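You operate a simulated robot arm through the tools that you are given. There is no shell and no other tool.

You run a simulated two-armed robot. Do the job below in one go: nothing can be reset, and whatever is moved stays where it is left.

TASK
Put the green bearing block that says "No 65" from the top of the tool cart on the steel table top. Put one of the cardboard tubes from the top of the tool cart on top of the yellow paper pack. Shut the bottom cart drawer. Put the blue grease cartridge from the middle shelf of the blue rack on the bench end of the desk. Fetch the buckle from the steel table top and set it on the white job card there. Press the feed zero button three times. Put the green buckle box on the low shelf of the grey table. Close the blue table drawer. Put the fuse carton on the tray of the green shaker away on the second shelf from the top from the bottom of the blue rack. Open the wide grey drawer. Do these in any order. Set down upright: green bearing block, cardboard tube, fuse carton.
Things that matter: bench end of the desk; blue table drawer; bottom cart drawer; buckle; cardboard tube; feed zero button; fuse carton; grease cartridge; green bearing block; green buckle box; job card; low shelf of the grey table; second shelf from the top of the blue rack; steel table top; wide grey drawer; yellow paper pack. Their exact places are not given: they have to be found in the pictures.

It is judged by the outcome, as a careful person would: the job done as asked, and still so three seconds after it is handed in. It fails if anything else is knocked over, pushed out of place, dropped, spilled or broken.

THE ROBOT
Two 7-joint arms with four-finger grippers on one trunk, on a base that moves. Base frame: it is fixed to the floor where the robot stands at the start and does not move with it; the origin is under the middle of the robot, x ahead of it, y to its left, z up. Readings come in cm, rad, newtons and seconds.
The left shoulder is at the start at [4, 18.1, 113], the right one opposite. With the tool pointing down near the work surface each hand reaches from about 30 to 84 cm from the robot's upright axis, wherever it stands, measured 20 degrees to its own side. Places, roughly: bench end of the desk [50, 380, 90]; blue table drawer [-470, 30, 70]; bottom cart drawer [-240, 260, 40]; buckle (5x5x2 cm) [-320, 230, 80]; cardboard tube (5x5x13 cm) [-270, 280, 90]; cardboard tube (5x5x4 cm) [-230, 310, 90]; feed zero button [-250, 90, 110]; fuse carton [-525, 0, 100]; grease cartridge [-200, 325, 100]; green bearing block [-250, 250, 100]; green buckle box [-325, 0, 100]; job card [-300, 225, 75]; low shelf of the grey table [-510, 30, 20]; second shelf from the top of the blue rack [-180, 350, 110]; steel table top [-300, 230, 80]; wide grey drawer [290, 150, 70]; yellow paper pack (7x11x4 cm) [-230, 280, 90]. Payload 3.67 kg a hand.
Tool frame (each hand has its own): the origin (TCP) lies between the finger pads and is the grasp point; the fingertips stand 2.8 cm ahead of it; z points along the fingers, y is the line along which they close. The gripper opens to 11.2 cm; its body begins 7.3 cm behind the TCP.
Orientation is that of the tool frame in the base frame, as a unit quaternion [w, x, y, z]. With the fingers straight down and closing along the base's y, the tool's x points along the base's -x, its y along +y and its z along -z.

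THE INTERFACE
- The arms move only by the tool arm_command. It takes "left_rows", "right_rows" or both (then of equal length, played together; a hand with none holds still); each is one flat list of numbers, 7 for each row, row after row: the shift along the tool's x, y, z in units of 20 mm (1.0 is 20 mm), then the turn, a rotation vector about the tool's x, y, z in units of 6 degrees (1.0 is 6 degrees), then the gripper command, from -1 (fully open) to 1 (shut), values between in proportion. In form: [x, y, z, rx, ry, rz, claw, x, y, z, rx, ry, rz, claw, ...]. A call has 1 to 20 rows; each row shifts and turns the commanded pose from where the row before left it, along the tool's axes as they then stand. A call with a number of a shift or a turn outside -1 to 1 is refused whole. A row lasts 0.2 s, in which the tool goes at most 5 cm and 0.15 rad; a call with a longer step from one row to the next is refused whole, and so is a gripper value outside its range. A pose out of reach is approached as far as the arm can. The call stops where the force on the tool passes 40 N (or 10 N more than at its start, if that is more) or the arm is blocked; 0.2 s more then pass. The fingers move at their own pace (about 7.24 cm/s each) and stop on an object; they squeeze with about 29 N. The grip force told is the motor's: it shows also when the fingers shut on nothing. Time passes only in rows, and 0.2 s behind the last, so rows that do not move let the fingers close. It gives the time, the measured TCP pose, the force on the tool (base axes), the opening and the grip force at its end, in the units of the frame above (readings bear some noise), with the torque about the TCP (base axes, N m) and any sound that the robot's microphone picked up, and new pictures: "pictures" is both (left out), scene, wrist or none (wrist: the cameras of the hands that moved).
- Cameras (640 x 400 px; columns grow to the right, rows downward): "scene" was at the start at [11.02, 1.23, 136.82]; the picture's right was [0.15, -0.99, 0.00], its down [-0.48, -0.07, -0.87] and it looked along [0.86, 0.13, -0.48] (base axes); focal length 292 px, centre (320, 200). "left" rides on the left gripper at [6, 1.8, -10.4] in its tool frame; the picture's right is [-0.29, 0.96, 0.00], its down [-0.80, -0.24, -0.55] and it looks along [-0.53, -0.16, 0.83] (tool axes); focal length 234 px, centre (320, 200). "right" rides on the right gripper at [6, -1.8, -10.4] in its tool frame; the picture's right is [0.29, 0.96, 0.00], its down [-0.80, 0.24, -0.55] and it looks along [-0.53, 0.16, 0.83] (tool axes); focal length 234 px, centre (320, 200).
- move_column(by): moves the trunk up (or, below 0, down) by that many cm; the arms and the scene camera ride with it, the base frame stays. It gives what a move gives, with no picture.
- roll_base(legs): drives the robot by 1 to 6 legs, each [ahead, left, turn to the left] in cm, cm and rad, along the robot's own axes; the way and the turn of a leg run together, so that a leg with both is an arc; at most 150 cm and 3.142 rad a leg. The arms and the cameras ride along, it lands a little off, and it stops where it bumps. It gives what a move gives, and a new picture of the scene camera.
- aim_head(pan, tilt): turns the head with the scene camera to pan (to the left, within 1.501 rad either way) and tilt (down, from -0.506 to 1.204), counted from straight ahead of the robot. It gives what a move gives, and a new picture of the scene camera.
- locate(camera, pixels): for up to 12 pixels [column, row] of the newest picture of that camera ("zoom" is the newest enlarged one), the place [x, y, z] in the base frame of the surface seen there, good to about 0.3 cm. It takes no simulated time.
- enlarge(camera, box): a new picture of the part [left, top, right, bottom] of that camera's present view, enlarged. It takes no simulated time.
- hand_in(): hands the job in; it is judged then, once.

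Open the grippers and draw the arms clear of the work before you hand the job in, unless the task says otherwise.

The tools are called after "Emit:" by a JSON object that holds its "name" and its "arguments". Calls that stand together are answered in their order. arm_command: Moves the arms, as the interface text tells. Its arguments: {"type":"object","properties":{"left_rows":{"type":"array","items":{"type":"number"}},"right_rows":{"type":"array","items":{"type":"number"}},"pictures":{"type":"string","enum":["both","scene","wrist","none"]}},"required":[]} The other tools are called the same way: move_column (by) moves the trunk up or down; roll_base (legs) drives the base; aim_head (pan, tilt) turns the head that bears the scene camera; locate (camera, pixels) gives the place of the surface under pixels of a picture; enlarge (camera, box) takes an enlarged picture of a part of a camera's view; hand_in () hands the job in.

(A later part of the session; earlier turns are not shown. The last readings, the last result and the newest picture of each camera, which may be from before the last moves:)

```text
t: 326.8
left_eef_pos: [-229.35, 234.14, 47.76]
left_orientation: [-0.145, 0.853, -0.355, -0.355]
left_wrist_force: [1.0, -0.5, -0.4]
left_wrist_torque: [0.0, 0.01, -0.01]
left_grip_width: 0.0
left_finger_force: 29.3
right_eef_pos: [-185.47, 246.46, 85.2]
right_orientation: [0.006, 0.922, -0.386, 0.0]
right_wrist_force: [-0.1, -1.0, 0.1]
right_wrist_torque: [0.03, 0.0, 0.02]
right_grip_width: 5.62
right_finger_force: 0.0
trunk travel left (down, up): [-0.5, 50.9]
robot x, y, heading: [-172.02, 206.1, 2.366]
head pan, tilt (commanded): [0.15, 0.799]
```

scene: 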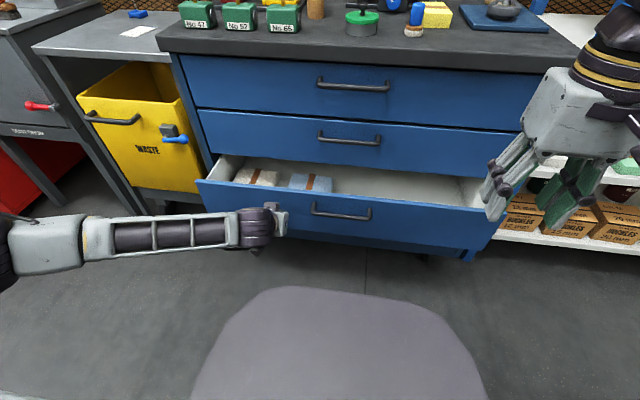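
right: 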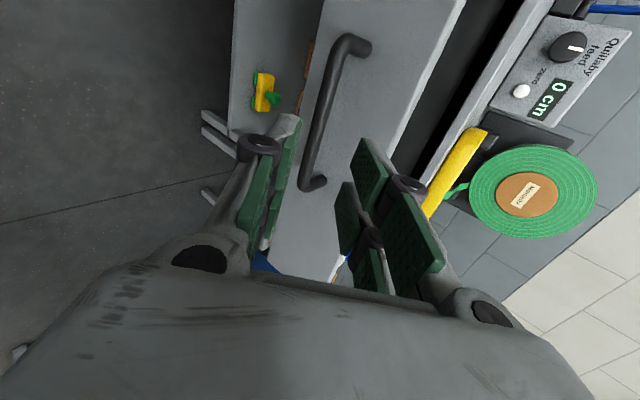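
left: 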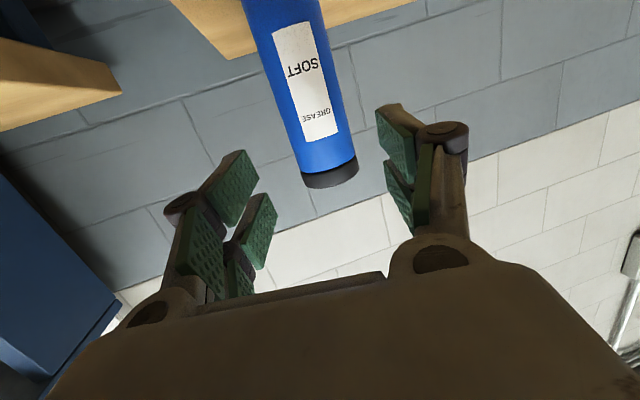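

The fingers face the panel. I push gently straight ahead.

Emit:
{"name": "arm_command", "arguments": {"left_rows": [-0.4, 0, 0.4, 0, 0, 0, 1, -0.4, 0, 0.4, 0, 0, 0, 1, -0.4, 0, 0.4, 0, 0, 0, 1, -0.4, 0, 0.4, 0, 0, 0, 1, -0.4, 0, 0.4, 0, 0, 0, 1, -0.4, 0, 0.4, 0, 0, 0, 1, -0.4, 0, 0.4, 0, 0, 0, 1, -0.4, 0, 0.4, 0, 0, 0, 1, -0.4, 0, 0.4, 0, 0, 0, 1, -0.4, 0, 0.4, 0, 0, 0, 1, -0.4, 0, 0.4, 0, 0, 0, 1, -0.4, 0, 0.4, 0, 0, 0, 1, -0.4, 0, 0.4, 0, 0, 0, 1, -0.4, 0, 0.4, 0, 0, 0, 1, -0.4, 0, 0.4, 0, 0, 0, 1], "pictures": "scene"}}

```text
t: 329.9
left_eef_pos: [-240.53, 245.34, 47.7]
left_orientation: [-0.145, 0.854, -0.355, -0.352]
left_wrist_force: [6.9, -8.2, 5.0]
left_wrist_torque: [0.11, 0.18, 0.1]
left_grip_width: 0.6
left_finger_force: 35.5
right_eef_pos: [-185.57, 246.41, 85.14]
right_orientation: [0.006, 0.923, -0.386, -0.001]
right_wrist_force: [-0.3, -0.4, -0.1]
right_wrist_torque: [-0.03, -0.05, 0.0]
right_grip_width: 5.59
right_finger_force: 0.1
trunk travel left (down, up): [-0.5, 50.9]
robot x, y, heading: [-172.07, 206.23, 2.363]
head pan, tilt (commanded): [0.15, 0.799]
stopped in row 15 (left hand): the force on the tool passed its limit at 45 N (the readings are from after the stop); the commanded pose is now the measured one
```

scene: 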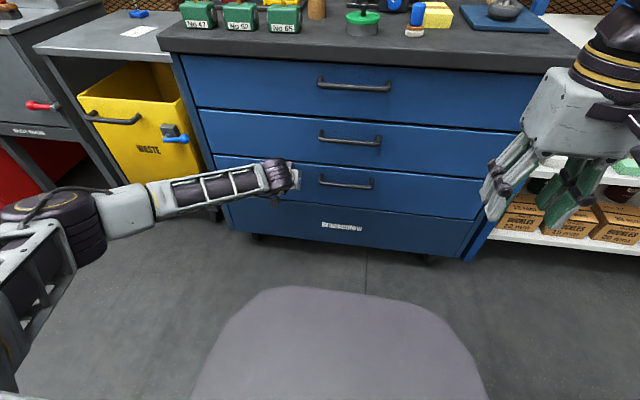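

The bottom drawer is now flush with the others. I draw the hand back and verify the panel's depth.

Emit:
{"name": "arm_command", "arguments": {"left_rows": [0.707, 0, -0.707, 0, 0, 0, 1, 0.707, 0, -0.707, 0, 0, 0, 0.5, 0.707, 0, -0.707, 0, 0, 0, 0, 0.707, 0, -0.707, 0, 0, 0, 0, 0.707, 0, -0.707, 0, 0, 0, 0, 0.707, 0, -0.707, 0, 0, 0, 0, 0.707, 0, -0.707, 0, 0, 0, 0, 0.707, 0, -0.707, 0, 0, 0, 0, -0.707, 0, -0.707, 0, 0, 0, 0, -0.707, 0, -0.707, 0, 0, 0, 0, -0.707, 0, -0.707, 0, 0, 0, 0, -0.707, 0, -0.707, 0, 0, 0, 0, -0.707, 0, -0.707, 0, 0, 0, 0, -0.707, 0, -0.707, 0, 0, 0, 0, -0.707, 0, -0.707, 0, 0, 0, 0, -0.707, 0, -0.707, 0, 0, 0, 0], "pictures": "scene"}}

Emit:
{"name": "locate", "arguments": {"camera": "scene", "pixels": [[300, 190], [420, 195], [420, 150], [300, 135], [300, 90], [430, 215], [300, 212]]}}

```text
t: 333.3
left_eef_pos: [-229.44, 233.99, 63.81]
left_orientation: [-0.145, 0.854, -0.355, -0.352]
left_wrist_force: [0.2, 0.1, -0.2]
left_wrist_torque: [0.01, 0.0, 0.01]
left_grip_width: 5.59
left_finger_force: 0.1
right_eef_pos: [-185.57, 246.43, 85.11]
right_orientation: [0.007, 0.922, -0.386, 0.0]
right_wrist_force: [-0.4, -0.5, 0.0]
right_wrist_torque: [0.01, -0.02, 0.04]
right_grip_width: 5.59
right_finger_force: 0.1
trunk travel left (down, up): [-0.5, 50.9]
robot x, y, heading: [-172.17, 205.9, 2.367]
head pan, tilt (commanded): [0.15, 0.799]
```

scene: 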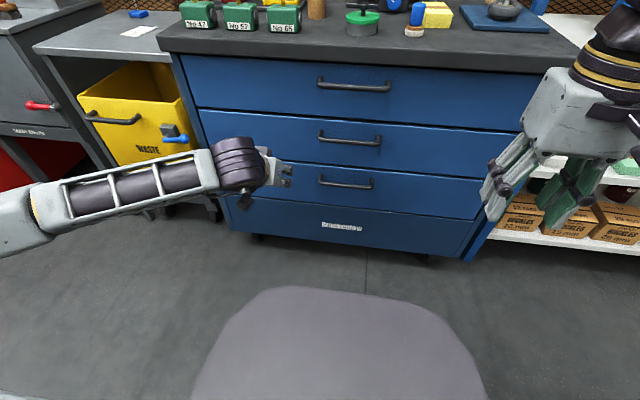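

```text
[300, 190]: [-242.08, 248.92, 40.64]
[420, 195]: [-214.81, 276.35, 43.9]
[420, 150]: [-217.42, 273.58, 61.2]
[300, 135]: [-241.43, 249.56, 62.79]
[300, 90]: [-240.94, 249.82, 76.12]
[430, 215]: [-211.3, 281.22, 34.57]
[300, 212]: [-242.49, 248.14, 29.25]
```

The drawer is shut (face at s=347.2 like the others). I level the hand back to pointing down and raise the trunk by 25 cm.

Emit:
{"name": "arm_command", "arguments": {"left_rows": [0, 0, 0, 0, 1, 0, 0, 0, 0, 0, 0, 1, 0, 0, 0, 0, 0, 0, 1, 0, 0, 0, 0, 0, 0, 1, 0, 0, 0, 0, 0, 0, 1, 0, 0, 0, 0, 0, 0, 1, 0, 0, 0, 0, 0, 0, 1, 0, 0, 0, 0, 0, 0, 0.5, 0, 0, 1, 0, 0, 0, 0, 0, 0, 1, 0, 0, 0, 0, 0, 0, 1, 0, 0, 0, 0, 0, 0, 1, 0, 0, 0, 0, 0, 0, 1, 0, -0.5, 0, 0, 0, 0, 1, 0, -0.5, 0, 0, 0, 0, 1, 0, -0.5, 0, 0, 0, 0], "pictures": "none"}}

Emit:
{"name": "move_column", "arguments": {"by": 30}}

Emit:
{"name": "aim_head", "arguments": {"pan": 0.3, "tilt": 0.8}}

```text
t: 336.5
left_eef_pos: [-219.36, 224.47, 66.82]
left_orientation: [0.002, 0.924, -0.384, 0.001]
left_wrist_force: [-0.2, -0.3, 0.7]
left_wrist_torque: [-0.01, 0.0, -0.01]
left_grip_width: 5.6
left_finger_force: 0.2
right_eef_pos: [-185.52, 246.38, 85.21]
right_orientation: [0.006, 0.923, -0.385, 0.0]
right_wrist_force: [-0.4, -0.4, 0.1]
right_wrist_torque: [0.01, 0.01, 0.03]
right_grip_width: 5.59
right_finger_force: 0.0
trunk travel left (down, up): [-0.5, 50.9]
robot x, y, heading: [-172.12, 205.87, 2.366]
head pan, tilt (commanded): [0.15, 0.799]
```

```text
t: 339.5
left_eef_pos: [-219.49, 224.5, 96.59]
left_orientation: [0.002, 0.924, -0.382, 0.002]
left_wrist_force: [1.1, 0.0, 0.7]
left_wrist_torque: [-0.02, 0.01, 0.02]
left_grip_width: 5.6
left_finger_force: 0.1
right_eef_pos: [-185.53, 246.48, 115.04]
right_orientation: [0.007, 0.923, -0.386, 0.001]
right_wrist_force: [0.2, -0.6, 0.7]
right_wrist_torque: [0.02, -0.01, -0.01]
right_grip_width: 5.6
right_finger_force: 0.0
trunk travel left (down, up): [-30.5, 20.9]
robot x, y, heading: [-172.51, 206.01, 2.364]
head pan, tilt (commanded): [0.15, 0.799]
```

```text
t: 340.2
left_eef_pos: [-219.44, 224.62, 96.65]
left_orientation: [0.001, 0.924, -0.382, 0.001]
left_wrist_force: [0.7, 0.0, 0.2]
left_wrist_torque: [-0.02, 0.01, -0.02]
left_grip_width: 5.6
left_finger_force: 0.1
right_eef_pos: [-185.43, 246.45, 115.1]
right_orientation: [0.006, 0.922, -0.386, 0.0]
right_wrist_force: [0.2, 0.2, 0.1]
right_wrist_torque: [-0.01, -0.02, -0.01]
right_grip_width: 5.62
right_finger_force: 0.1
trunk travel left (down, up): [-30.5, 20.9]
robot x, y, heading: [-172.09, 206.16, 2.365]
head pan, tilt (commanded): [0.3, 0.799]
```

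scene: 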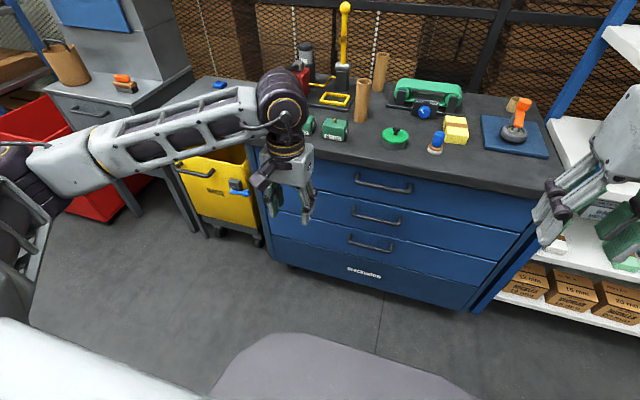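

I raise the left hand to clear the cart top and turn it 90° so the fingers close front-to-back, then drive 22 cm closer.

Emit:
{"name": "arm_command", "arguments": {"left_rows": [0, 0, -1, 0, 0, -1, -0.3, 0, 0, -1, 0, 0, -1, -0.3, 0, 0, -1, 0, 0, -1, -0.3, 0, 0, -1, 0, 0, -1, -0.3, 0, 0, -1, 0, 0, -1, -0.3, 0, 0, -1, 0, 0, -1, -0.3, 0, 0, -1, 0, 0, -1, -0.3, 0, 0, -1, 0, 0, -1, -0.3, 0, 0, -1, 0, 0, -1, -0.3, 0, 0, -1, 0, 0, -1, -0.3, 0, 0, 0, 0, 0, -1, -0.3, 0, 0, 0, 0, 0, -1, -0.3, 0, 0, 0, 0, 0, -1, -0.3, 0, 0, 0, 0, 0, -1, -0.3, 0, 0, 0, 0, 0, -1, -0.3], "pictures": "none"}}

Emit:
{"name": "roll_base", "arguments": {"legs": [[22, 0, -0.01]]}}

Emit:
{"name": "aim_head", "arguments": {"pan": 0.3, "tilt": 0.9}}

```text
t: 343.4
left_eef_pos: [-219.47, 224.58, 116.62]
left_orientation: [0.002, 0.924, 0.383, 0.0]
left_wrist_force: [-1.2, 0.1, 0.8]
left_wrist_torque: [0.04, 0.01, 0.01]
left_grip_width: 7.29
left_finger_force: 0.1
right_eef_pos: [-185.43, 246.35, 115.19]
right_orientation: [0.006, 0.923, -0.386, 0.001]
right_wrist_force: [0.7, 0.2, -0.4]
right_wrist_torque: [0.02, 0.03, 0.0]
right_grip_width: 5.62
right_finger_force: 0.0
trunk travel left (down, up): [-30.5, 20.9]
robot x, y, heading: [-171.93, 205.92, 2.362]
head pan, tilt (commanded): [0.3, 0.799]
```

```text
t: 345.1
left_eef_pos: [-234.65, 240.6, 116.62]
left_orientation: [0.002, 0.926, 0.376, 0.0]
left_wrist_force: [1.0, 0.4, -0.3]
left_wrist_torque: [-0.01, 0.0, -0.01]
left_grip_width: 7.25
left_finger_force: 0.0
right_eef_pos: [-200.46, 261.9, 115.05]
right_orientation: [0.007, 0.92, -0.393, 0.001]
right_wrist_force: [-0.2, 0.5, -0.2]
right_wrist_torque: [0.01, -0.03, 0.01]
right_grip_width: 5.59
right_finger_force: 0.1
trunk travel left (down, up): [-30.5, 20.9]
robot x, y, heading: [-187.55, 220.94, 2.356]
head pan, tilt (commanded): [0.3, 0.799]
```

scene: 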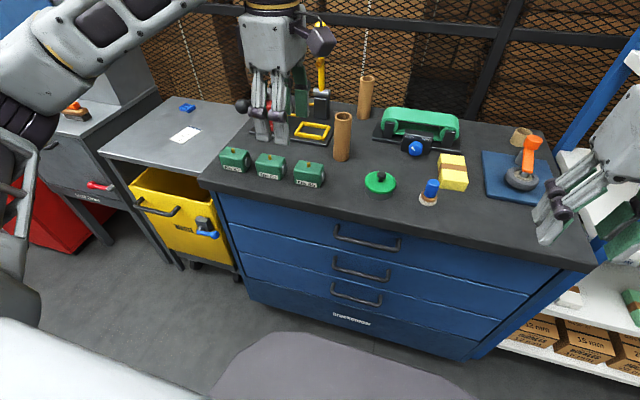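

```text
t: 345.8
left_eef_pos: [-234.7, 240.75, 116.68]
left_orientation: [0.003, 0.927, 0.376, 0.0]
left_wrist_force: [-1.1, 0.2, -0.5]
left_wrist_torque: [-0.03, -0.01, 0.01]
left_grip_width: 7.27
left_finger_force: 0.0
right_eef_pos: [-200.48, 262.0, 115.05]
right_orientation: [0.006, 0.92, -0.392, 0.0]
right_wrist_force: [0.6, 0.0, -0.1]
right_wrist_torque: [-0.02, 0.02, -0.03]
right_grip_width: 5.63
right_finger_force: 0.0
trunk travel left (down, up): [-30.5, 20.9]
robot x, y, heading: [-187.44, 221.49, 2.357]
head pan, tilt (commanded): [0.3, 0.901]
```

scene: 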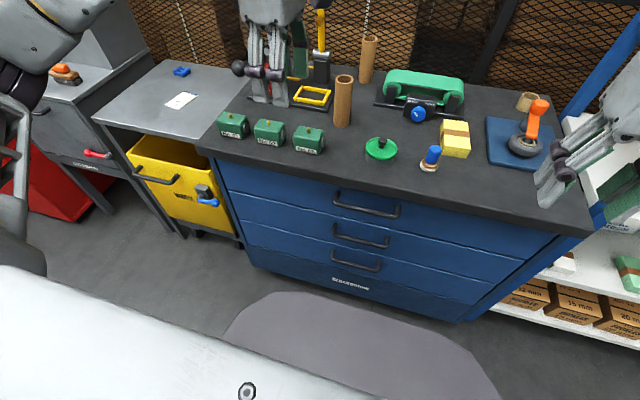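

Block "No 65" is at (308,140). I enlarge and measure its top corners.

Emit:
{"name": "enlarge", "arguments": {"camera": "scene", "box": [210, 50, 390, 180]}}

```text
3.08 times, centred on (300, 115) of scene
```

zoom: 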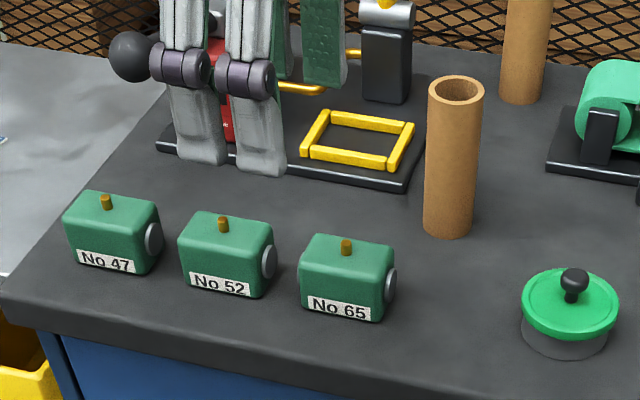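

Emit:
{"name": "locate", "arguments": {"camera": "zoom", "pixels": [[308, 262], [380, 272], [312, 240], [388, 248], [350, 260], [346, 242], [303, 300], [380, 318], [392, 285], [360, 340], [300, 275], [230, 240]]}}

Emit:
{"name": "locate", "arguments": {"camera": "zoom", "pixels": [[440, 88], [472, 88], [456, 102], [456, 78], [448, 230], [450, 160], [405, 135], [410, 180], [420, 120], [570, 290], [500, 200], [456, 90]]}}

```text
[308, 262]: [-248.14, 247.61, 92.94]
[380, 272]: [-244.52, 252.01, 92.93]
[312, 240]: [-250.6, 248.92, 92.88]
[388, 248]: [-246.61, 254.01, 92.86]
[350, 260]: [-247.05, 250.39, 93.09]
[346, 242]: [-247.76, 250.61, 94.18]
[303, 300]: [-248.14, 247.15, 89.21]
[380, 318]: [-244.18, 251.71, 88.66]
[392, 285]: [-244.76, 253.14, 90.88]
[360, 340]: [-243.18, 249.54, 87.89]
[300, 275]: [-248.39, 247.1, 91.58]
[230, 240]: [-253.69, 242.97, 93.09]
```

```text
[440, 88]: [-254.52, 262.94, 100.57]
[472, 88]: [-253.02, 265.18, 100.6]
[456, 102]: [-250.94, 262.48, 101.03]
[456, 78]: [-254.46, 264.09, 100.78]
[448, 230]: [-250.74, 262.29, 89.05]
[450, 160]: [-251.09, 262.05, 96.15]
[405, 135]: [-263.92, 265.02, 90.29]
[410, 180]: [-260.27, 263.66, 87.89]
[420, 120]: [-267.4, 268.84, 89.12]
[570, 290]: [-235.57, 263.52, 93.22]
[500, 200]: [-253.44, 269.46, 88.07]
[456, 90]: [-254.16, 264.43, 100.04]
```

The block is 5 cm deep, centred near (−247.7,250.7), top at z=93, turned about 6°. I move the left hand above it and turn it to match.

Emit:
{"name": "arm_command", "arguments": {"left_rows": [-0.122, -0.9, 0, 0, 0, 0, -0.45, -0.122, -0.9, 0, 0, 0, 0, -0.45, -0.122, -0.9, 0, 0, 0, 0, -0.45, -0.122, -0.9, 0, 0, 0, 0, -0.45, -0.122, -0.9, 0, 0, 0, 0, -0.45, -0.122, -0.9, 0, 0, 0, 0, -0.45, -0.122, -0.9, 0, 0, 0, 0, -0.45, -0.122, -0.9, 0, 0, 0, 0, -0.45, -0.122, -0.9, 0, 0, 0, 0, -0.45, 0, 0, 0, 0, 0, -1, -0.45, 0, 0, 1, 0, 0, 0, -0.45, 0, 0, 1, 0, 0, 0, -0.45, 0, 0, 1, 0, 0, 0, -0.45, 0, 0, 1, 0, 0, 0, -0.45], "pictures": "both"}}

```text
t: 348.8
left_eef_pos: [-247.6, 250.85, 108.54]
left_orientation: [0.003, 0.906, 0.424, -0.001]
left_wrist_force: [0.1, 0.5, 0.3]
left_wrist_torque: [0.0, 0.01, 0.02]
left_grip_width: 8.11
left_finger_force: 0.0
right_eef_pos: [-200.39, 261.96, 115.16]
right_orientation: [0.007, 0.92, -0.392, 0.0]
right_wrist_force: [-0.2, -0.2, 0.2]
right_wrist_torque: [-0.03, -0.01, 0.01]
right_grip_width: 5.62
right_finger_force: 0.0
trunk travel left (down, up): [-30.5, 20.9]
robot x, y, heading: [-187.8, 221.17, 2.351]
head pan, tilt (commanded): [0.3, 0.901]
```

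scene: 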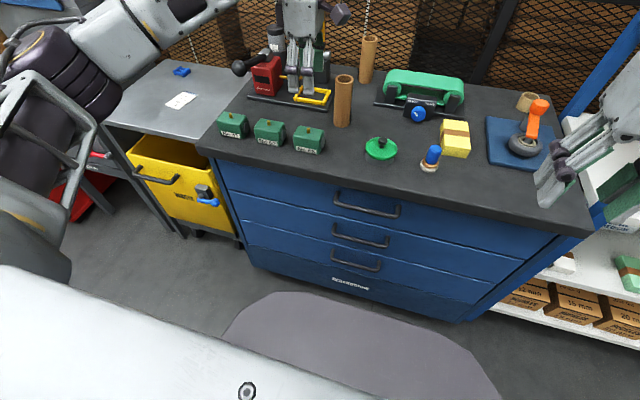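
left: 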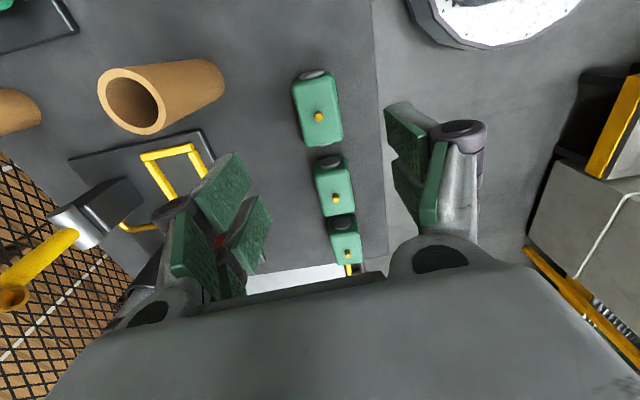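

The block sits right under the grasp point in the wrist view (317,112). I descend and close.

Emit:
{"name": "arm_command", "arguments": {"left_rows": [0, 0, 1, 0, 0, 0, -0.45, 0, 0, 1, 0, 0, 0, -0.45, 0, 0, 1, 0, 0, 0, -0.45, 0, 0, 1, 0, 0, 0, -0.45, 0, 0, 1, 0, 0, 0, -0.45, 0, 0, 1, 0, 0, 0, -0.45, 0, 0, 1, 0, 0, 0, -0.45, 0, 0, 1, 0, 0, 0, -0.45, 0, 0, 0.55, 0, 0, 0, -0.45, 0, 0, 0, 0, 0, 0, 1, 0, 0, 0, 0, 0, 0, 1, 0, 0, 0, 0, 0, 0, 1, 0, 0, 0, 0, 0, 0, 1], "pictures": "both"}}

```text
t: 351.6
left_eef_pos: [-247.71, 250.67, 91.58]
left_orientation: [0.003, 0.906, 0.424, -0.001]
left_wrist_force: [-3.3, 1.8, 4.1]
left_wrist_torque: [-0.11, 0.28, -0.2]
left_grip_width: 4.59
left_finger_force: 29.1
right_eef_pos: [-200.37, 261.84, 115.16]
right_orientation: [0.007, 0.92, -0.392, 0.0]
right_wrist_force: [1.1, 0.8, -0.1]
right_wrist_torque: [0.01, 0.02, 0.05]
right_grip_width: 5.58
right_finger_force: 0.1
trunk travel left (down, up): [-30.5, 20.9]
robot x, y, heading: [-187.4, 221.37, 2.348]
head pan, tilt (commanded): [0.3, 0.901]
```

scene: 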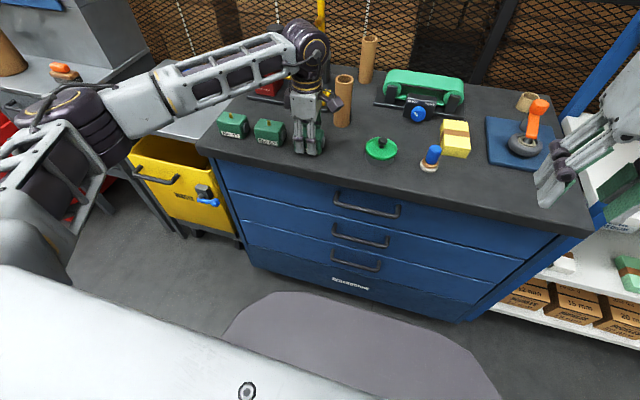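
left: 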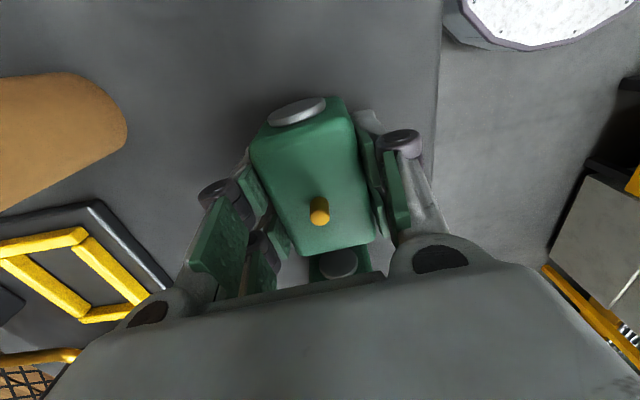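

The block is gripped (4.6 cm). I lift it 14 cm and drive left along the aisle to the steel table.

Emit:
{"name": "arm_command", "arguments": {"left_rows": [0, 0, -1, 0, 0, 0, 1, 0, 0, -1, 0, 0, 0, 1, 0, 0, -1, 0, 0, 0, 1, 0, 0, -1, 0, 0, 0, 1, 0, 0, -1, 0, 0, 0, 1, 0, 0, -1, 0, 0, 0, 1, 0, 0, -1, 0, 0, 0, 1], "pictures": "none"}}

Emit:
{"name": "roll_base", "arguments": {"legs": [[0, 70, 0.008]]}}

Emit:
{"name": "aim_head", "arguments": {"pan": 0.2, "tilt": 0.85}}

```text
t: 353.2
left_eef_pos: [-247.46, 250.76, 105.32]
left_orientation: [0.003, 0.905, 0.425, -0.001]
left_wrist_force: [0.2, -0.4, -6.3]
left_wrist_torque: [-0.01, 0.04, -0.02]
left_grip_width: 4.61
left_finger_force: 29.5
right_eef_pos: [-200.36, 261.98, 115.2]
right_orientation: [0.007, 0.92, -0.392, 0.0]
right_wrist_force: [0.1, -0.4, 0.4]
right_wrist_torque: [0.05, 0.0, -0.01]
right_grip_width: 5.6
right_finger_force: 0.0
trunk travel left (down, up): [-30.5, 20.9]
robot x, y, heading: [-187.43, 221.4, 2.35]
head pan, tilt (commanded): [0.3, 0.901]
```

```text
t: 357.1
left_eef_pos: [-296.68, 201.76, 105.25]
left_orientation: [0.002, 0.905, 0.425, -0.001]
left_wrist_force: [-0.2, -0.2, -6.6]
left_wrist_torque: [0.01, -0.01, 0.02]
left_grip_width: 4.59
left_finger_force: 29.8
right_eef_pos: [-249.53, 212.99, 115.07]
right_orientation: [0.006, 0.92, -0.391, 0.0]
right_wrist_force: [0.6, 1.0, -0.7]
right_wrist_torque: [0.0, 0.02, -0.02]
right_grip_width: 5.6
right_finger_force: 0.2
trunk travel left (down, up): [-30.5, 20.9]
robot x, y, heading: [-236.69, 172.49, 2.353]
head pan, tilt (commanded): [0.3, 0.901]
```

scene: 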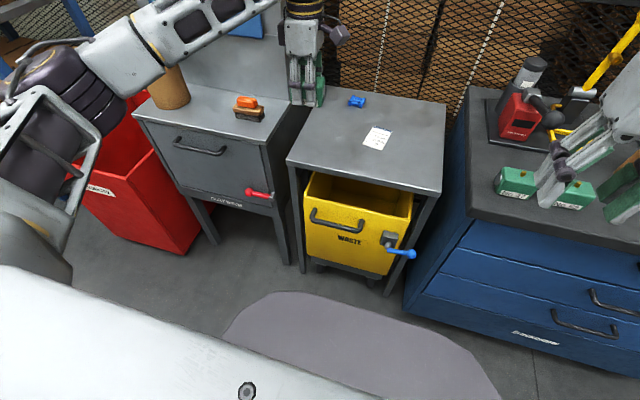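

```text
t: 357.8
left_eef_pos: [-296.74, 201.82, 105.28]
left_orientation: [0.003, 0.905, 0.426, -0.001]
left_wrist_force: [0.2, -0.6, -6.5]
left_wrist_torque: [-0.01, 0.01, 0.01]
left_grip_width: 4.61
left_finger_force: 29.0
right_eef_pos: [-249.57, 213.04, 115.14]
right_orientation: [0.007, 0.921, -0.39, 0.0]
right_wrist_force: [-0.5, 0.8, 0.4]
right_wrist_torque: [-0.01, 0.04, 0.01]
right_grip_width: 5.61
right_finger_force: 0.0
trunk travel left (down, up): [-30.5, 20.9]
robot x, y, heading: [-236.55, 172.04, 2.357]
head pan, tilt (commanded): [0.201, 0.85]
```

scene: 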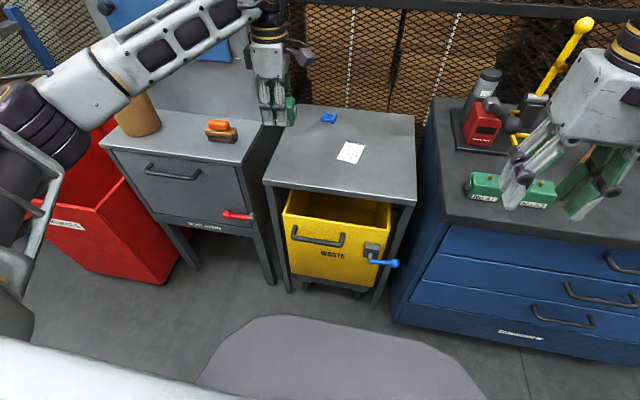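

The steel table is ahead; card at (350,151), buckle at (329,117). I move the block over the free front-left part of the table and lower it.

Emit:
{"name": "arm_command", "arguments": {"left_rows": [0.34, -0.93, 0, 0, 0, 0, 1, 0.34, -0.93, 0, 0, 0, 0, 1, 0.34, -0.93, 0, 0, 0, 0, 1, 0.34, -0.93, 0, 0, 0, 0, 1, 0.34, -0.93, 0, 0, 0, 0, 1, 0.34, -0.93, 0, 0, 0, 0, 1, 0, 0, 1, 0, 0, 0, 1, 0, 0, 1, 0, 0, 0, 1, 0, 0, 1, 0, 0, 0, 1, 0, 0, 1, 0, 0, 0, 1, 0, 0, 1, 0, 0, 0, 1, 0, 0, 1, 0, 0, 0, 1, 0, 0, 1, 0, 0, 0, 1], "pictures": "both"}}

```text
t: 360.6
left_eef_pos: [-302.35, 212.02, 91.09]
left_orientation: [0.003, 0.905, 0.426, 0.0]
left_wrist_force: [0.3, 0.0, -6.3]
left_wrist_torque: [-0.02, 0.02, -0.03]
left_grip_width: 4.56
left_finger_force: 29.3
right_eef_pos: [-249.65, 213.09, 115.11]
right_orientation: [0.007, 0.921, -0.39, -0.001]
right_wrist_force: [-1.0, 0.4, -0.9]
right_wrist_torque: [0.01, 0.0, 0.02]
right_grip_width: 5.59
right_finger_force: 0.0
trunk travel left (down, up): [-30.5, 20.9]
robot x, y, heading: [-236.33, 172.51, 2.356]
head pan, tilt (commanded): [0.201, 0.85]
```

scene: 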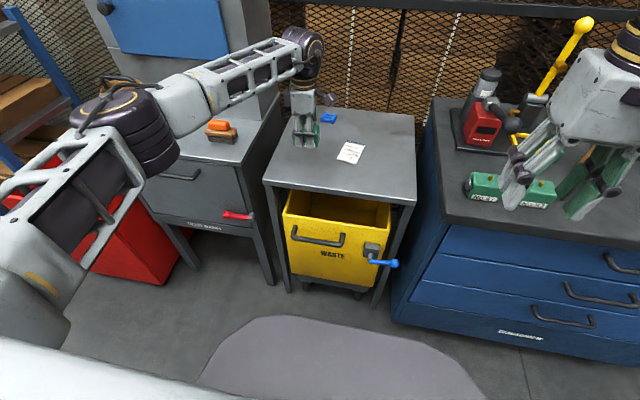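
left: 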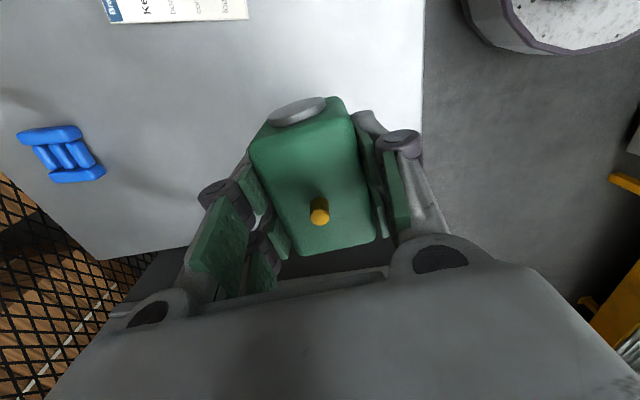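

I check the table's left edge from the wrist camera before putting the block down.

Emit:
{"name": "locate", "arguments": {"camera": "left", "pixels": [[110, 250], [170, 245], [415, 60], [380, 90], [240, 15], [120, 15], [60, 150], [300, 60]]}}

```text
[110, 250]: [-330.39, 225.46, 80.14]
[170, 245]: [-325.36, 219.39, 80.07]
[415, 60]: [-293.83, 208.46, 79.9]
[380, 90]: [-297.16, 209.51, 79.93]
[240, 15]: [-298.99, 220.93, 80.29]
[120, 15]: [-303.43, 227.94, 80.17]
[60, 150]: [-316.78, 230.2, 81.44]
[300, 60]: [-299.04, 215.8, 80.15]
```

The edge is 7 cm away from the block. I lower until it rests.

Emit:
{"name": "arm_command", "arguments": {"left_rows": [0, 0, 1, 0, 0, 0, 1, 0, 0, 1, 0, 0, 0, 1, 0, 0, 1, 0, 0, 0, 1, 0, 0, 0.35, 0, 0, 0, 1, 0, 0, 0.15, 0, 0, 0, 1], "pictures": "none"}}

```text
t: 361.8
left_eef_pos: [-302.43, 212.0, 84.31]
left_orientation: [0.004, 0.905, 0.426, 0.0]
left_wrist_force: [-0.5, -0.6, -5.0]
left_wrist_torque: [-0.02, 0.02, -0.02]
left_grip_width: 4.61
left_finger_force: 28.9
right_eef_pos: [-249.68, 213.04, 115.07]
right_orientation: [0.006, 0.92, -0.391, 0.0]
right_wrist_force: [-0.8, 0.0, 0.6]
right_wrist_torque: [-0.03, 0.01, -0.01]
right_grip_width: 5.6
right_finger_force: 0.1
trunk travel left (down, up): [-30.5, 20.9]
robot x, y, heading: [-236.48, 172.6, 2.356]
head pan, tilt (commanded): [0.201, 0.85]
```

Emit:
{"name": "arm_command", "arguments": {"left_rows": [0, 0, 0.15, 0, 0, 0, 1, 0, 0, 0.1, 0, 0, 0, 1, 0, 0, 0.1, 0, 0, 0, 1], "pictures": "none"}}

```text
t: 362.6
left_eef_pos: [-302.45, 212.0, 83.49]
left_orientation: [0.002, 0.905, 0.426, -0.001]
left_wrist_force: [-0.3, -0.6, -4.6]
left_wrist_torque: [-0.04, 0.05, -0.04]
left_grip_width: 4.59
left_finger_force: 29.3
right_eef_pos: [-249.67, 213.05, 115.1]
right_orientation: [0.007, 0.921, -0.391, 0.0]
right_wrist_force: [-0.4, -0.1, 0.6]
right_wrist_torque: [0.0, 0.02, 0.0]
right_grip_width: 5.58
right_finger_force: 0.0
trunk travel left (down, up): [-30.5, 20.9]
robot x, y, heading: [-236.04, 172.46, 2.358]
head pan, tilt (commanded): [0.201, 0.85]
```

Contact is just beginning (force −4.6 N versus −6.4 N in free air). I lower 2–3 mm more.

Emit:
{"name": "arm_command", "arguments": {"left_rows": [0, 0, 0.1, 0, 0, 0, 1, 0, 0, 0.05, 0, 0, 0, 1], "pictures": "none"}}

```text
t: 363.2
left_eef_pos: [-302.38, 211.98, 83.48]
left_orientation: [0.0, 0.905, 0.426, 0.0]
left_wrist_force: [0.0, 0.5, 10.5]
left_wrist_torque: [-0.61, 0.03, 0.01]
left_grip_width: 4.57
left_finger_force: 29.1
right_eef_pos: [-249.43, 212.98, 115.18]
right_orientation: [0.006, 0.92, -0.391, 0.0]
right_wrist_force: [-0.7, 0.3, 0.0]
right_wrist_torque: [0.01, 0.01, 0.02]
right_grip_width: 5.61
right_finger_force: 0.0
trunk travel left (down, up): [-30.5, 20.9]
robot x, y, heading: [-236.58, 172.65, 2.359]
head pan, tilt (commanded): [0.201, 0.85]
```

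The block rests on the table (force +10 N). I open the fingers and lift straight up.

Emit:
{"name": "arm_command", "arguments": {"left_rows": [0, 0, 0, 0, 0, 0, -0.2, 0, 0, 0, 0, 0, 0, -0.35, 0, 0, 0, 0, 0, 0, -0.35, 0, 0, -1, 0, 0, 0, -0.35, 0, 0, -1, 0, 0, 0, -0.35, 0, 0, -1, 0, 0, 0, -0.35, 0, 0, -1, 0, 0, 0, -0.35, 0, 0, -1, 0, 0, 0, -0.35, 0, 0, -1, 0, 0, 0, -0.35, 0, 0, -1, 0, 0, 0, -0.35], "pictures": "both"}}

```text
t: 365.4
left_eef_pos: [-302.49, 212.11, 97.46]
left_orientation: [0.003, 0.905, 0.426, -0.001]
left_wrist_force: [-0.7, -0.3, -0.2]
left_wrist_torque: [-0.03, -0.02, -0.03]
left_grip_width: 7.56
left_finger_force: 0.0
right_eef_pos: [-249.53, 213.13, 115.14]
right_orientation: [0.007, 0.92, -0.391, 0.0]
right_wrist_force: [0.0, 0.6, 0.2]
right_wrist_torque: [-0.02, -0.01, -0.01]
right_grip_width: 5.6
right_finger_force: 0.1
trunk travel left (down, up): [-30.5, 20.9]
robot x, y, heading: [-236.46, 172.77, 2.361]
head pan, tilt (commanded): [0.201, 0.85]
```

scene: 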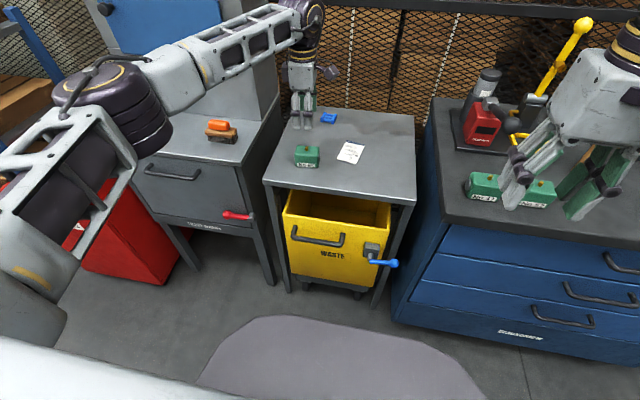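
left: 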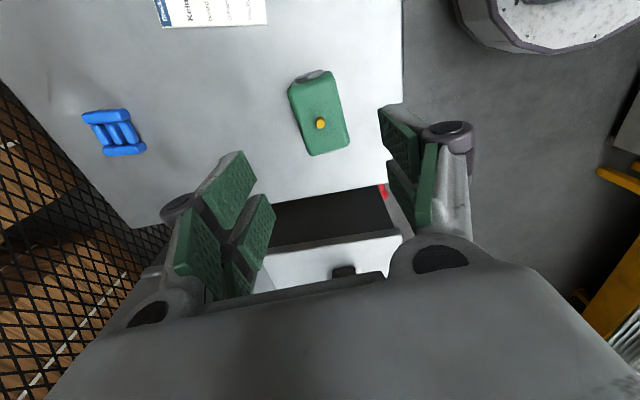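

The block stands on the steel table. Now the buckle at (113,132) in the wrist view: I zoom in for its orientation.

Emit:
{"name": "enlarge", "arguments": {"camera": "left", "box": [60, 80, 180, 180]}}

Emit:
{"name": "locate", "arguments": {"camera": "left", "pixels": [[83, 115], [128, 111], [103, 153], [144, 148], [113, 131], [200, 5], [168, 24], [265, 22], [95, 132], [132, 130], [105, 113], [124, 152]]}}

```text
4.00 times, centred on (120, 130) of left
```

zoom: 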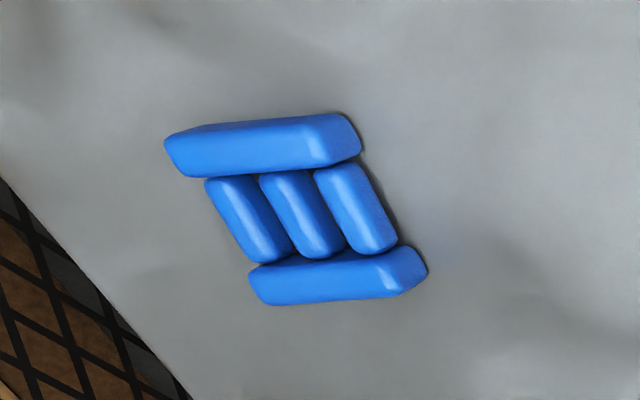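

```text
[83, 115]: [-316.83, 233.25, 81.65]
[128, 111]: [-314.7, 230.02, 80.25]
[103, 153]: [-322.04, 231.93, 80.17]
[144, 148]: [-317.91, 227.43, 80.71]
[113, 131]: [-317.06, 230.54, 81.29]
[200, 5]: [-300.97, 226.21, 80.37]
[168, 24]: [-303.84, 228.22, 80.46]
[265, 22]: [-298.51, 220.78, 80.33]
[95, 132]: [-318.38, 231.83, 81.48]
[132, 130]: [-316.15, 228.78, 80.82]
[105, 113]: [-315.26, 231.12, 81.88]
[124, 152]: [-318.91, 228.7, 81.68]
```

The buckle's bars run along my forward direction, centred near (−317.1,230.0). It is 98 cm ahead, so I check how far the base can move up to the table.

Emit:
{"name": "locate", "arguments": {"camera": "scene", "pixels": [[383, 263], [395, 263], [317, 238], [330, 255], [340, 190], [270, 185], [415, 205], [280, 285], [375, 300], [240, 215], [270, 330], [340, 320]]}}

```text
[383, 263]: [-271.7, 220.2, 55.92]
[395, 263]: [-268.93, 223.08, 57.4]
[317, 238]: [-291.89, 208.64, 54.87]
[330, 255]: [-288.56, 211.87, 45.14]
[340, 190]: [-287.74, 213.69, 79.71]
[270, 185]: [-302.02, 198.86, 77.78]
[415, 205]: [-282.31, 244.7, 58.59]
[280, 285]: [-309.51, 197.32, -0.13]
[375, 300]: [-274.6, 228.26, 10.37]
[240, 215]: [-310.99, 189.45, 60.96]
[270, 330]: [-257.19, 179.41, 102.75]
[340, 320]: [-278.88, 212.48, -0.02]
```

The waste-bin lever stands at s≈348, so I only go 8 cm closer and reach the buckle with the hand tilted 25° forward, closing sideways. First I turn the hand back.

Emit:
{"name": "arm_command", "arguments": {"left_rows": [0, 0, -1, 0, 0, 1, -0.4, 0, 0, -1, 0, 0, 1, -0.4, 0, 0, -1, 0, 0, 1, -0.4, 0, 0, -1, 0, 0, 1, -0.4, 0, 0, 0, 0, 0, 1, -0.4, 0, 0, 0, 0, 0, 1, -0.4, 0, 0, 0, 0, 0, 1, -0.4, 0, 0, 0, 0, 0, 1, -0.4, 0, 0, 0, 0, 0, 1, -0.4, 0, 0, 0, 0, 0, 1, -0.4, 0, 0, 0, 0, 0, 1, -0.4, 0, 0, 0, 0, 0, 1, -0.4, 0, 0, 0, 0, 0, 1, -0.4, 0, 0, 0, 0, 0, 1, -0.4, 0, 0, 0, 0, 0, 1, -0.4, 0, 0, 0, 0, 0, 1, -0.4, 0, 0, 0, 0, 0, 0.4, -0.4], "pictures": "none"}}

Emit:
{"name": "roll_base", "arguments": {"legs": [[8, 0, 0]]}}

```text
t: 369.0
left_eef_pos: [-302.58, 211.98, 105.36]
left_orientation: [0.002, 0.913, -0.407, 0.002]
left_wrist_force: [-0.6, -0.7, -0.6]
left_wrist_torque: [0.0, -0.01, 0.02]
left_grip_width: 7.85
left_finger_force: 0.1
right_eef_pos: [-249.39, 213.08, 115.16]
right_orientation: [0.007, 0.92, -0.391, 0.0]
right_wrist_force: [0.2, 0.4, 0.4]
right_wrist_torque: [0.01, 0.0, 0.0]
right_grip_width: 5.6
right_finger_force: 0.0
trunk travel left (down, up): [-30.5, 20.9]
robot x, y, heading: [-236.67, 172.26, 2.354]
head pan, tilt (commanded): [0.201, 0.85]
```

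```text
t: 370.1
left_eef_pos: [-308.34, 217.8, 105.17]
left_orientation: [0.002, 0.913, -0.407, 0.002]
left_wrist_force: [0.1, 0.7, -0.4]
left_wrist_torque: [-0.04, -0.04, 0.01]
left_grip_width: 7.86
left_finger_force: 0.1
right_eef_pos: [-255.46, 218.91, 115.06]
right_orientation: [0.006, 0.921, -0.39, 0.0]
right_wrist_force: [-0.5, 0.1, 0.2]
right_wrist_torque: [-0.02, 0.01, 0.0]
right_grip_width: 5.6
right_finger_force: 0.0
trunk travel left (down, up): [-30.5, 20.9]
robot x, y, heading: [-241.56, 178.07, 2.355]
head pan, tilt (commanded): [0.201, 0.85]
```

scene: 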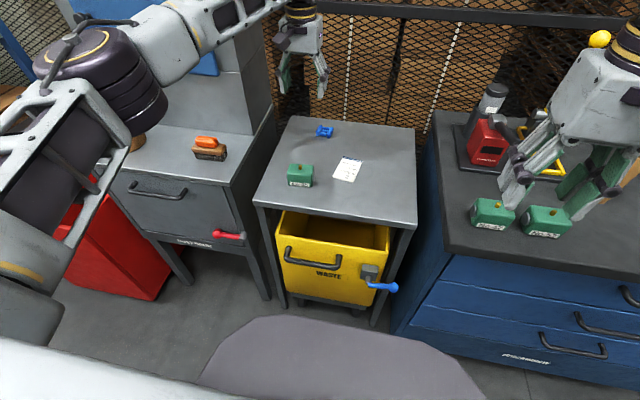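

The base front is already near the bin lever, so I keep it here and reach with a 30° forward tilt. I tilt the hand and move it above the buckle.

Emit:
{"name": "arm_command", "arguments": {"left_rows": [0, 0, 0, 0, -1, 0, -0.4, 0, 0, 0, 0, -1, 0, -0.4, 0, 0, 0, 0, -1, 0, -0.4, 0, 0, 0, 0, -1, 0, -0.4, 0, 0, 0, 0, -1, 0, -0.4, -0.866, -0.1, 0.5, 0, 0, 0, -0.4, -0.866, -0.1, 0.5, 0, 0, 0, -0.4, -0.866, -0.1, 0.5, 0, 0, 0, -0.4, -0.866, -0.1, 0.5, 0, 0, 0, -0.4, -0.866, -0.1, 0.5, 0, 0, 0, -0.4, -0.866, -0.1, 0.5, 0, 0, 0, -0.4, -0.866, -0.1, 0.5, 0, 0, 0, -0.4, -0.866, -0.1, 0.5, 0, 0, 0, -0.4], "pictures": "none"}}

Emit:
{"name": "arm_command", "arguments": {"left_rows": [0.5, 0, 0.866, 0, 0, 0, -0.4, 0.5, 0, 0.866, 0, 0, 0, -0.4, 0.5, 0, 0.866, 0, 0, 0, -0.4, 0.5, 0, 0.866, 0, 0, 0, -0.4, 0.5, 0, 0.866, 0, 0, 0, -0.4], "pictures": "both"}}

```text
t: 372.9
left_eef_pos: [-317.08, 229.94, 105.2]
left_orientation: [-0.103, 0.882, -0.394, -0.236]
left_wrist_force: [0.7, 0.5, 0.0]
left_wrist_torque: [-0.07, 0.09, 0.05]
left_grip_width: 7.82
left_finger_force: 0.0
left hand out of reach, approached as far as the arm can: row 13
right_eef_pos: [-255.32, 218.87, 115.05]
right_orientation: [0.006, 0.921, -0.39, 0.0]
right_wrist_force: [0.0, -0.3, -0.6]
right_wrist_torque: [0.03, -0.02, -0.02]
right_grip_width: 5.61
right_finger_force: 0.0
trunk travel left (down, up): [-30.5, 20.9]
robot x, y, heading: [-242.24, 178.07, 2.358]
head pan, tilt (commanded): [0.201, 0.85]
```

```text
t: 374.1
left_eef_pos: [-317.31, 229.91, 95.11]
left_orientation: [-0.103, 0.883, -0.394, -0.235]
left_wrist_force: [0.5, -0.8, 0.0]
left_wrist_torque: [-0.02, -0.03, -0.02]
left_grip_width: 7.81
left_finger_force: 0.1
right_eef_pos: [-255.29, 218.77, 115.04]
right_orientation: [0.007, 0.921, -0.39, 0.0]
right_wrist_force: [-0.9, 0.2, -0.1]
right_wrist_torque: [0.01, -0.02, -0.01]
right_grip_width: 5.61
right_finger_force: 0.1
trunk travel left (down, up): [-30.5, 20.9]
robot x, y, heading: [-241.87, 178.17, 2.359]
head pan, tilt (commanded): [0.201, 0.85]
```

scene: 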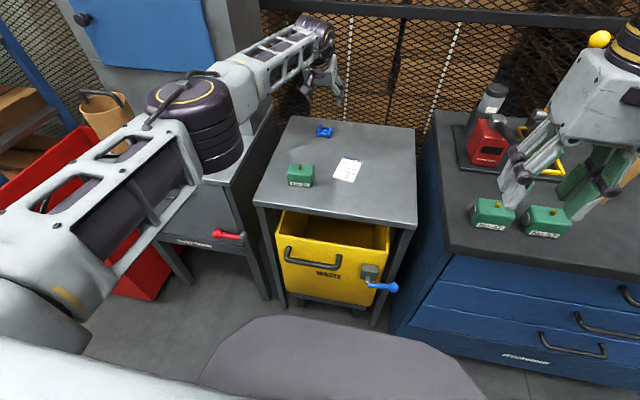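
left: 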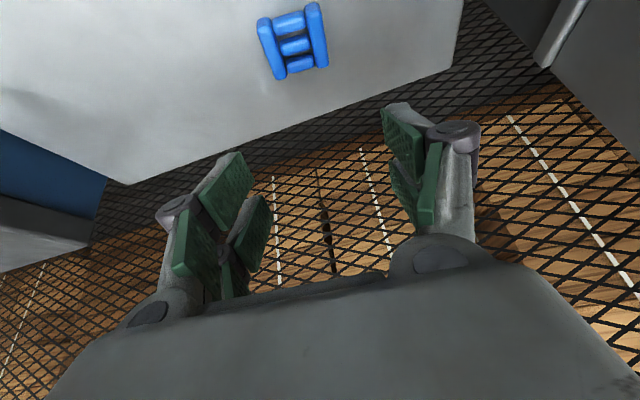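

The buckle lines up with the fingers (bars parallel to the pads). I lower the last 11 cm carefully.

Emit:
{"name": "arm_command", "arguments": {"left_rows": [0.5, 0, 0.866, 0, 0, 0, -0.4, 0.5, 0, 0.866, 0, 0, 0, -0.4, 0.5, 0, 0.866, 0, 0, 0, -0.4, 0.5, 0, 0.866, 0, 0, 0, -0.4, 0.25, 0, 0.433, 0, 0, 0, -0.4, 0.2, 0, 0.35, 0, 0, 0, -0.4], "pictures": "wrist"}}

```text
t: 375.5
left_eef_pos: [-316.61, 229.26, 85.97]
left_orientation: [-0.102, 0.884, -0.392, -0.235]
left_wrist_force: [-0.2, -0.2, -0.3]
left_wrist_torque: [-0.02, -0.02, 0.01]
left_grip_width: 7.85
left_finger_force: 0.0
left hand out of reach, approached as far as the arm can: row 3, 5
right_eef_pos: [-255.31, 218.8, 115.0]
right_orientation: [0.007, 0.921, -0.39, 0.0]
right_wrist_force: [1.4, 0.4, -0.1]
right_wrist_torque: [-0.04, 0.01, 0.01]
right_grip_width: 5.63
right_finger_force: 0.0
trunk travel left (down, up): [-30.5, 20.9]
robot x, y, heading: [-241.88, 177.83, 2.356]
head pan, tilt (commanded): [0.201, 0.85]
```

left: 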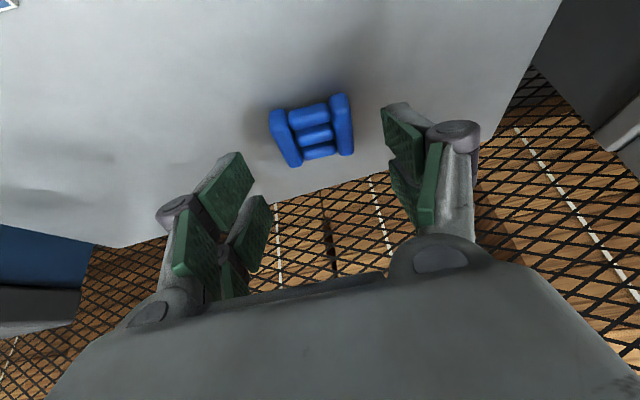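

Reach ends at z=86, 0.9 cm short of centre, which still covers the bars. I lower the last 1.9 cm with the trunk.

Emit:
{"name": "move_column", "arguments": {"by": -1.8}}

Emit:
{"name": "arm_command", "arguments": {"left_rows": [0, 0, 0, 0, 0, 0, 0, 0, 0, 0, 0, 0, 0, 0.3, 0, 0, 0, 0, 0, 0, 1, 0, 0, 0, 0, 0, 0, 1, 0, 0, 0, 0, 0, 0, 1], "pictures": "both"}}

```text
t: 376.1
left_eef_pos: [-316.71, 229.25, 84.25]
left_orientation: [-0.103, 0.883, -0.393, -0.235]
left_wrist_force: [-0.3, -0.1, 0.2]
left_wrist_torque: [-0.02, -0.02, 0.01]
left_grip_width: 7.85
left_finger_force: 0.0
right_eef_pos: [-255.34, 218.79, 113.47]
right_orientation: [0.007, 0.921, -0.389, 0.0]
right_wrist_force: [0.4, -0.2, -1.3]
right_wrist_torque: [0.03, 0.0, 0.02]
right_grip_width: 5.57
right_finger_force: 0.1
trunk travel left (down, up): [-28.7, 22.7]
robot x, y, heading: [-242.25, 178.45, 2.355]
head pan, tilt (commanded): [0.201, 0.85]
```

```text
t: 377.3
left_eef_pos: [-316.59, 229.16, 84.18]
left_orientation: [-0.103, 0.883, -0.393, -0.235]
left_wrist_force: [-0.7, 1.1, 1.3]
left_wrist_torque: [0.02, 0.01, -0.04]
left_grip_width: 4.94
left_finger_force: 29.2
right_eef_pos: [-255.37, 218.73, 113.36]
right_orientation: [0.006, 0.921, -0.39, 0.001]
right_wrist_force: [0.1, 0.4, -0.8]
right_wrist_torque: [0.01, 0.03, -0.04]
right_grip_width: 5.62
right_finger_force: 0.2
trunk travel left (down, up): [-28.7, 22.7]
robot x, y, heading: [-242.1, 178.15, 2.353]
head pan, tilt (commanded): [0.201, 0.85]
```

scene: 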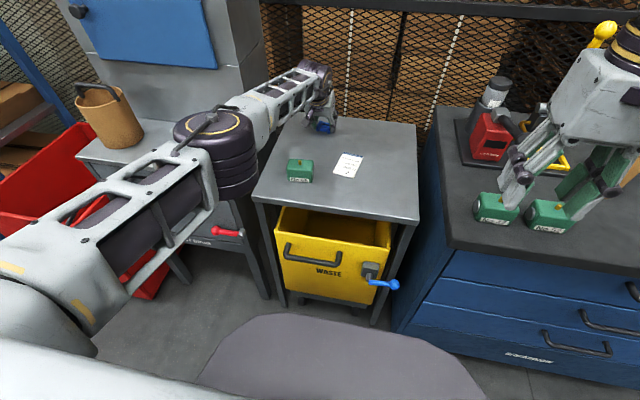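
left: 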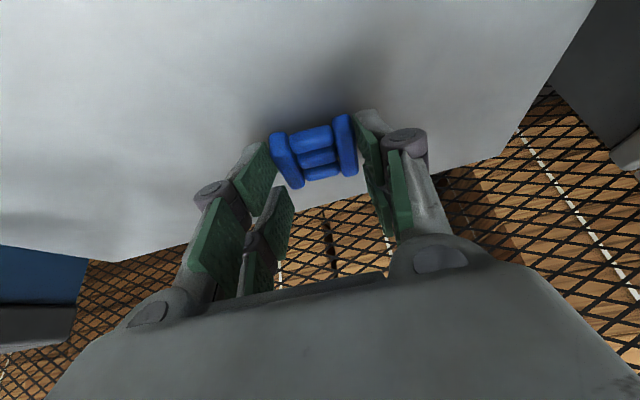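

The buckle is held (4.9 cm). I lift it with the trunk and move back over the card.

Emit:
{"name": "move_column", "arguments": {"by": 8}}

Emit:
{"name": "arm_command", "arguments": {"left_rows": [0, 0, 0, 0, 0, 0, 1], "pictures": "both"}}

```text
t: 378.5
left_eef_pos: [-316.66, 229.27, 92.03]
left_orientation: [-0.102, 0.883, -0.393, -0.235]
left_wrist_force: [0.9, -0.5, 0.0]
left_wrist_torque: [-0.02, 0.01, -0.02]
left_grip_width: 4.93
left_finger_force: 28.8
right_eef_pos: [-255.4, 218.83, 121.31]
right_orientation: [0.007, 0.921, -0.39, 0.0]
right_wrist_force: [0.2, 0.5, 0.1]
right_wrist_torque: [-0.03, -0.01, -0.01]
right_grip_width: 5.58
right_finger_force: 0.0
trunk travel left (down, up): [-36.7, 14.7]
robot x, y, heading: [-242.37, 178.63, 2.354]
head pan, tilt (commanded): [0.201, 0.85]
```

```text
t: 378.9
left_eef_pos: [-316.63, 229.28, 92.18]
left_orientation: [-0.103, 0.883, -0.392, -0.235]
left_wrist_force: [0.7, 0.7, -0.3]
left_wrist_torque: [-0.02, -0.01, -0.04]
left_grip_width: 4.92
left_finger_force: 28.4
right_eef_pos: [-255.39, 218.82, 121.34]
right_orientation: [0.007, 0.921, -0.39, 0.0]
right_wrist_force: [0.8, -0.9, -0.5]
right_wrist_torque: [-0.02, 0.03, -0.01]
right_grip_width: 5.59
right_finger_force: 0.1
trunk travel left (down, up): [-36.7, 14.7]
robot x, y, heading: [-242.25, 178.09, 2.357]
head pan, tilt (commanded): [0.201, 0.85]
```

scene: 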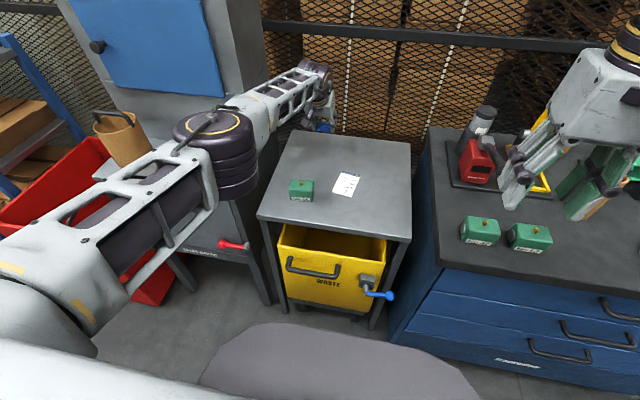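
left: 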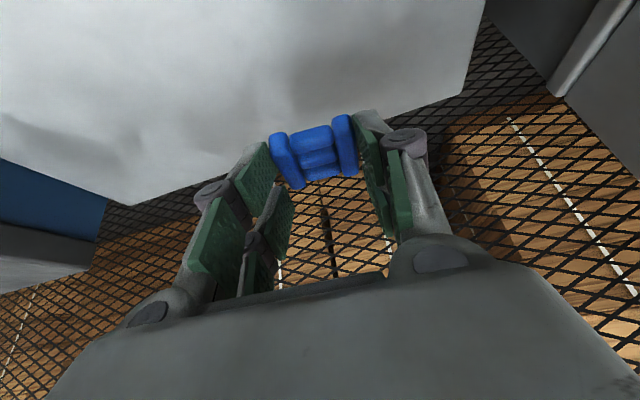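

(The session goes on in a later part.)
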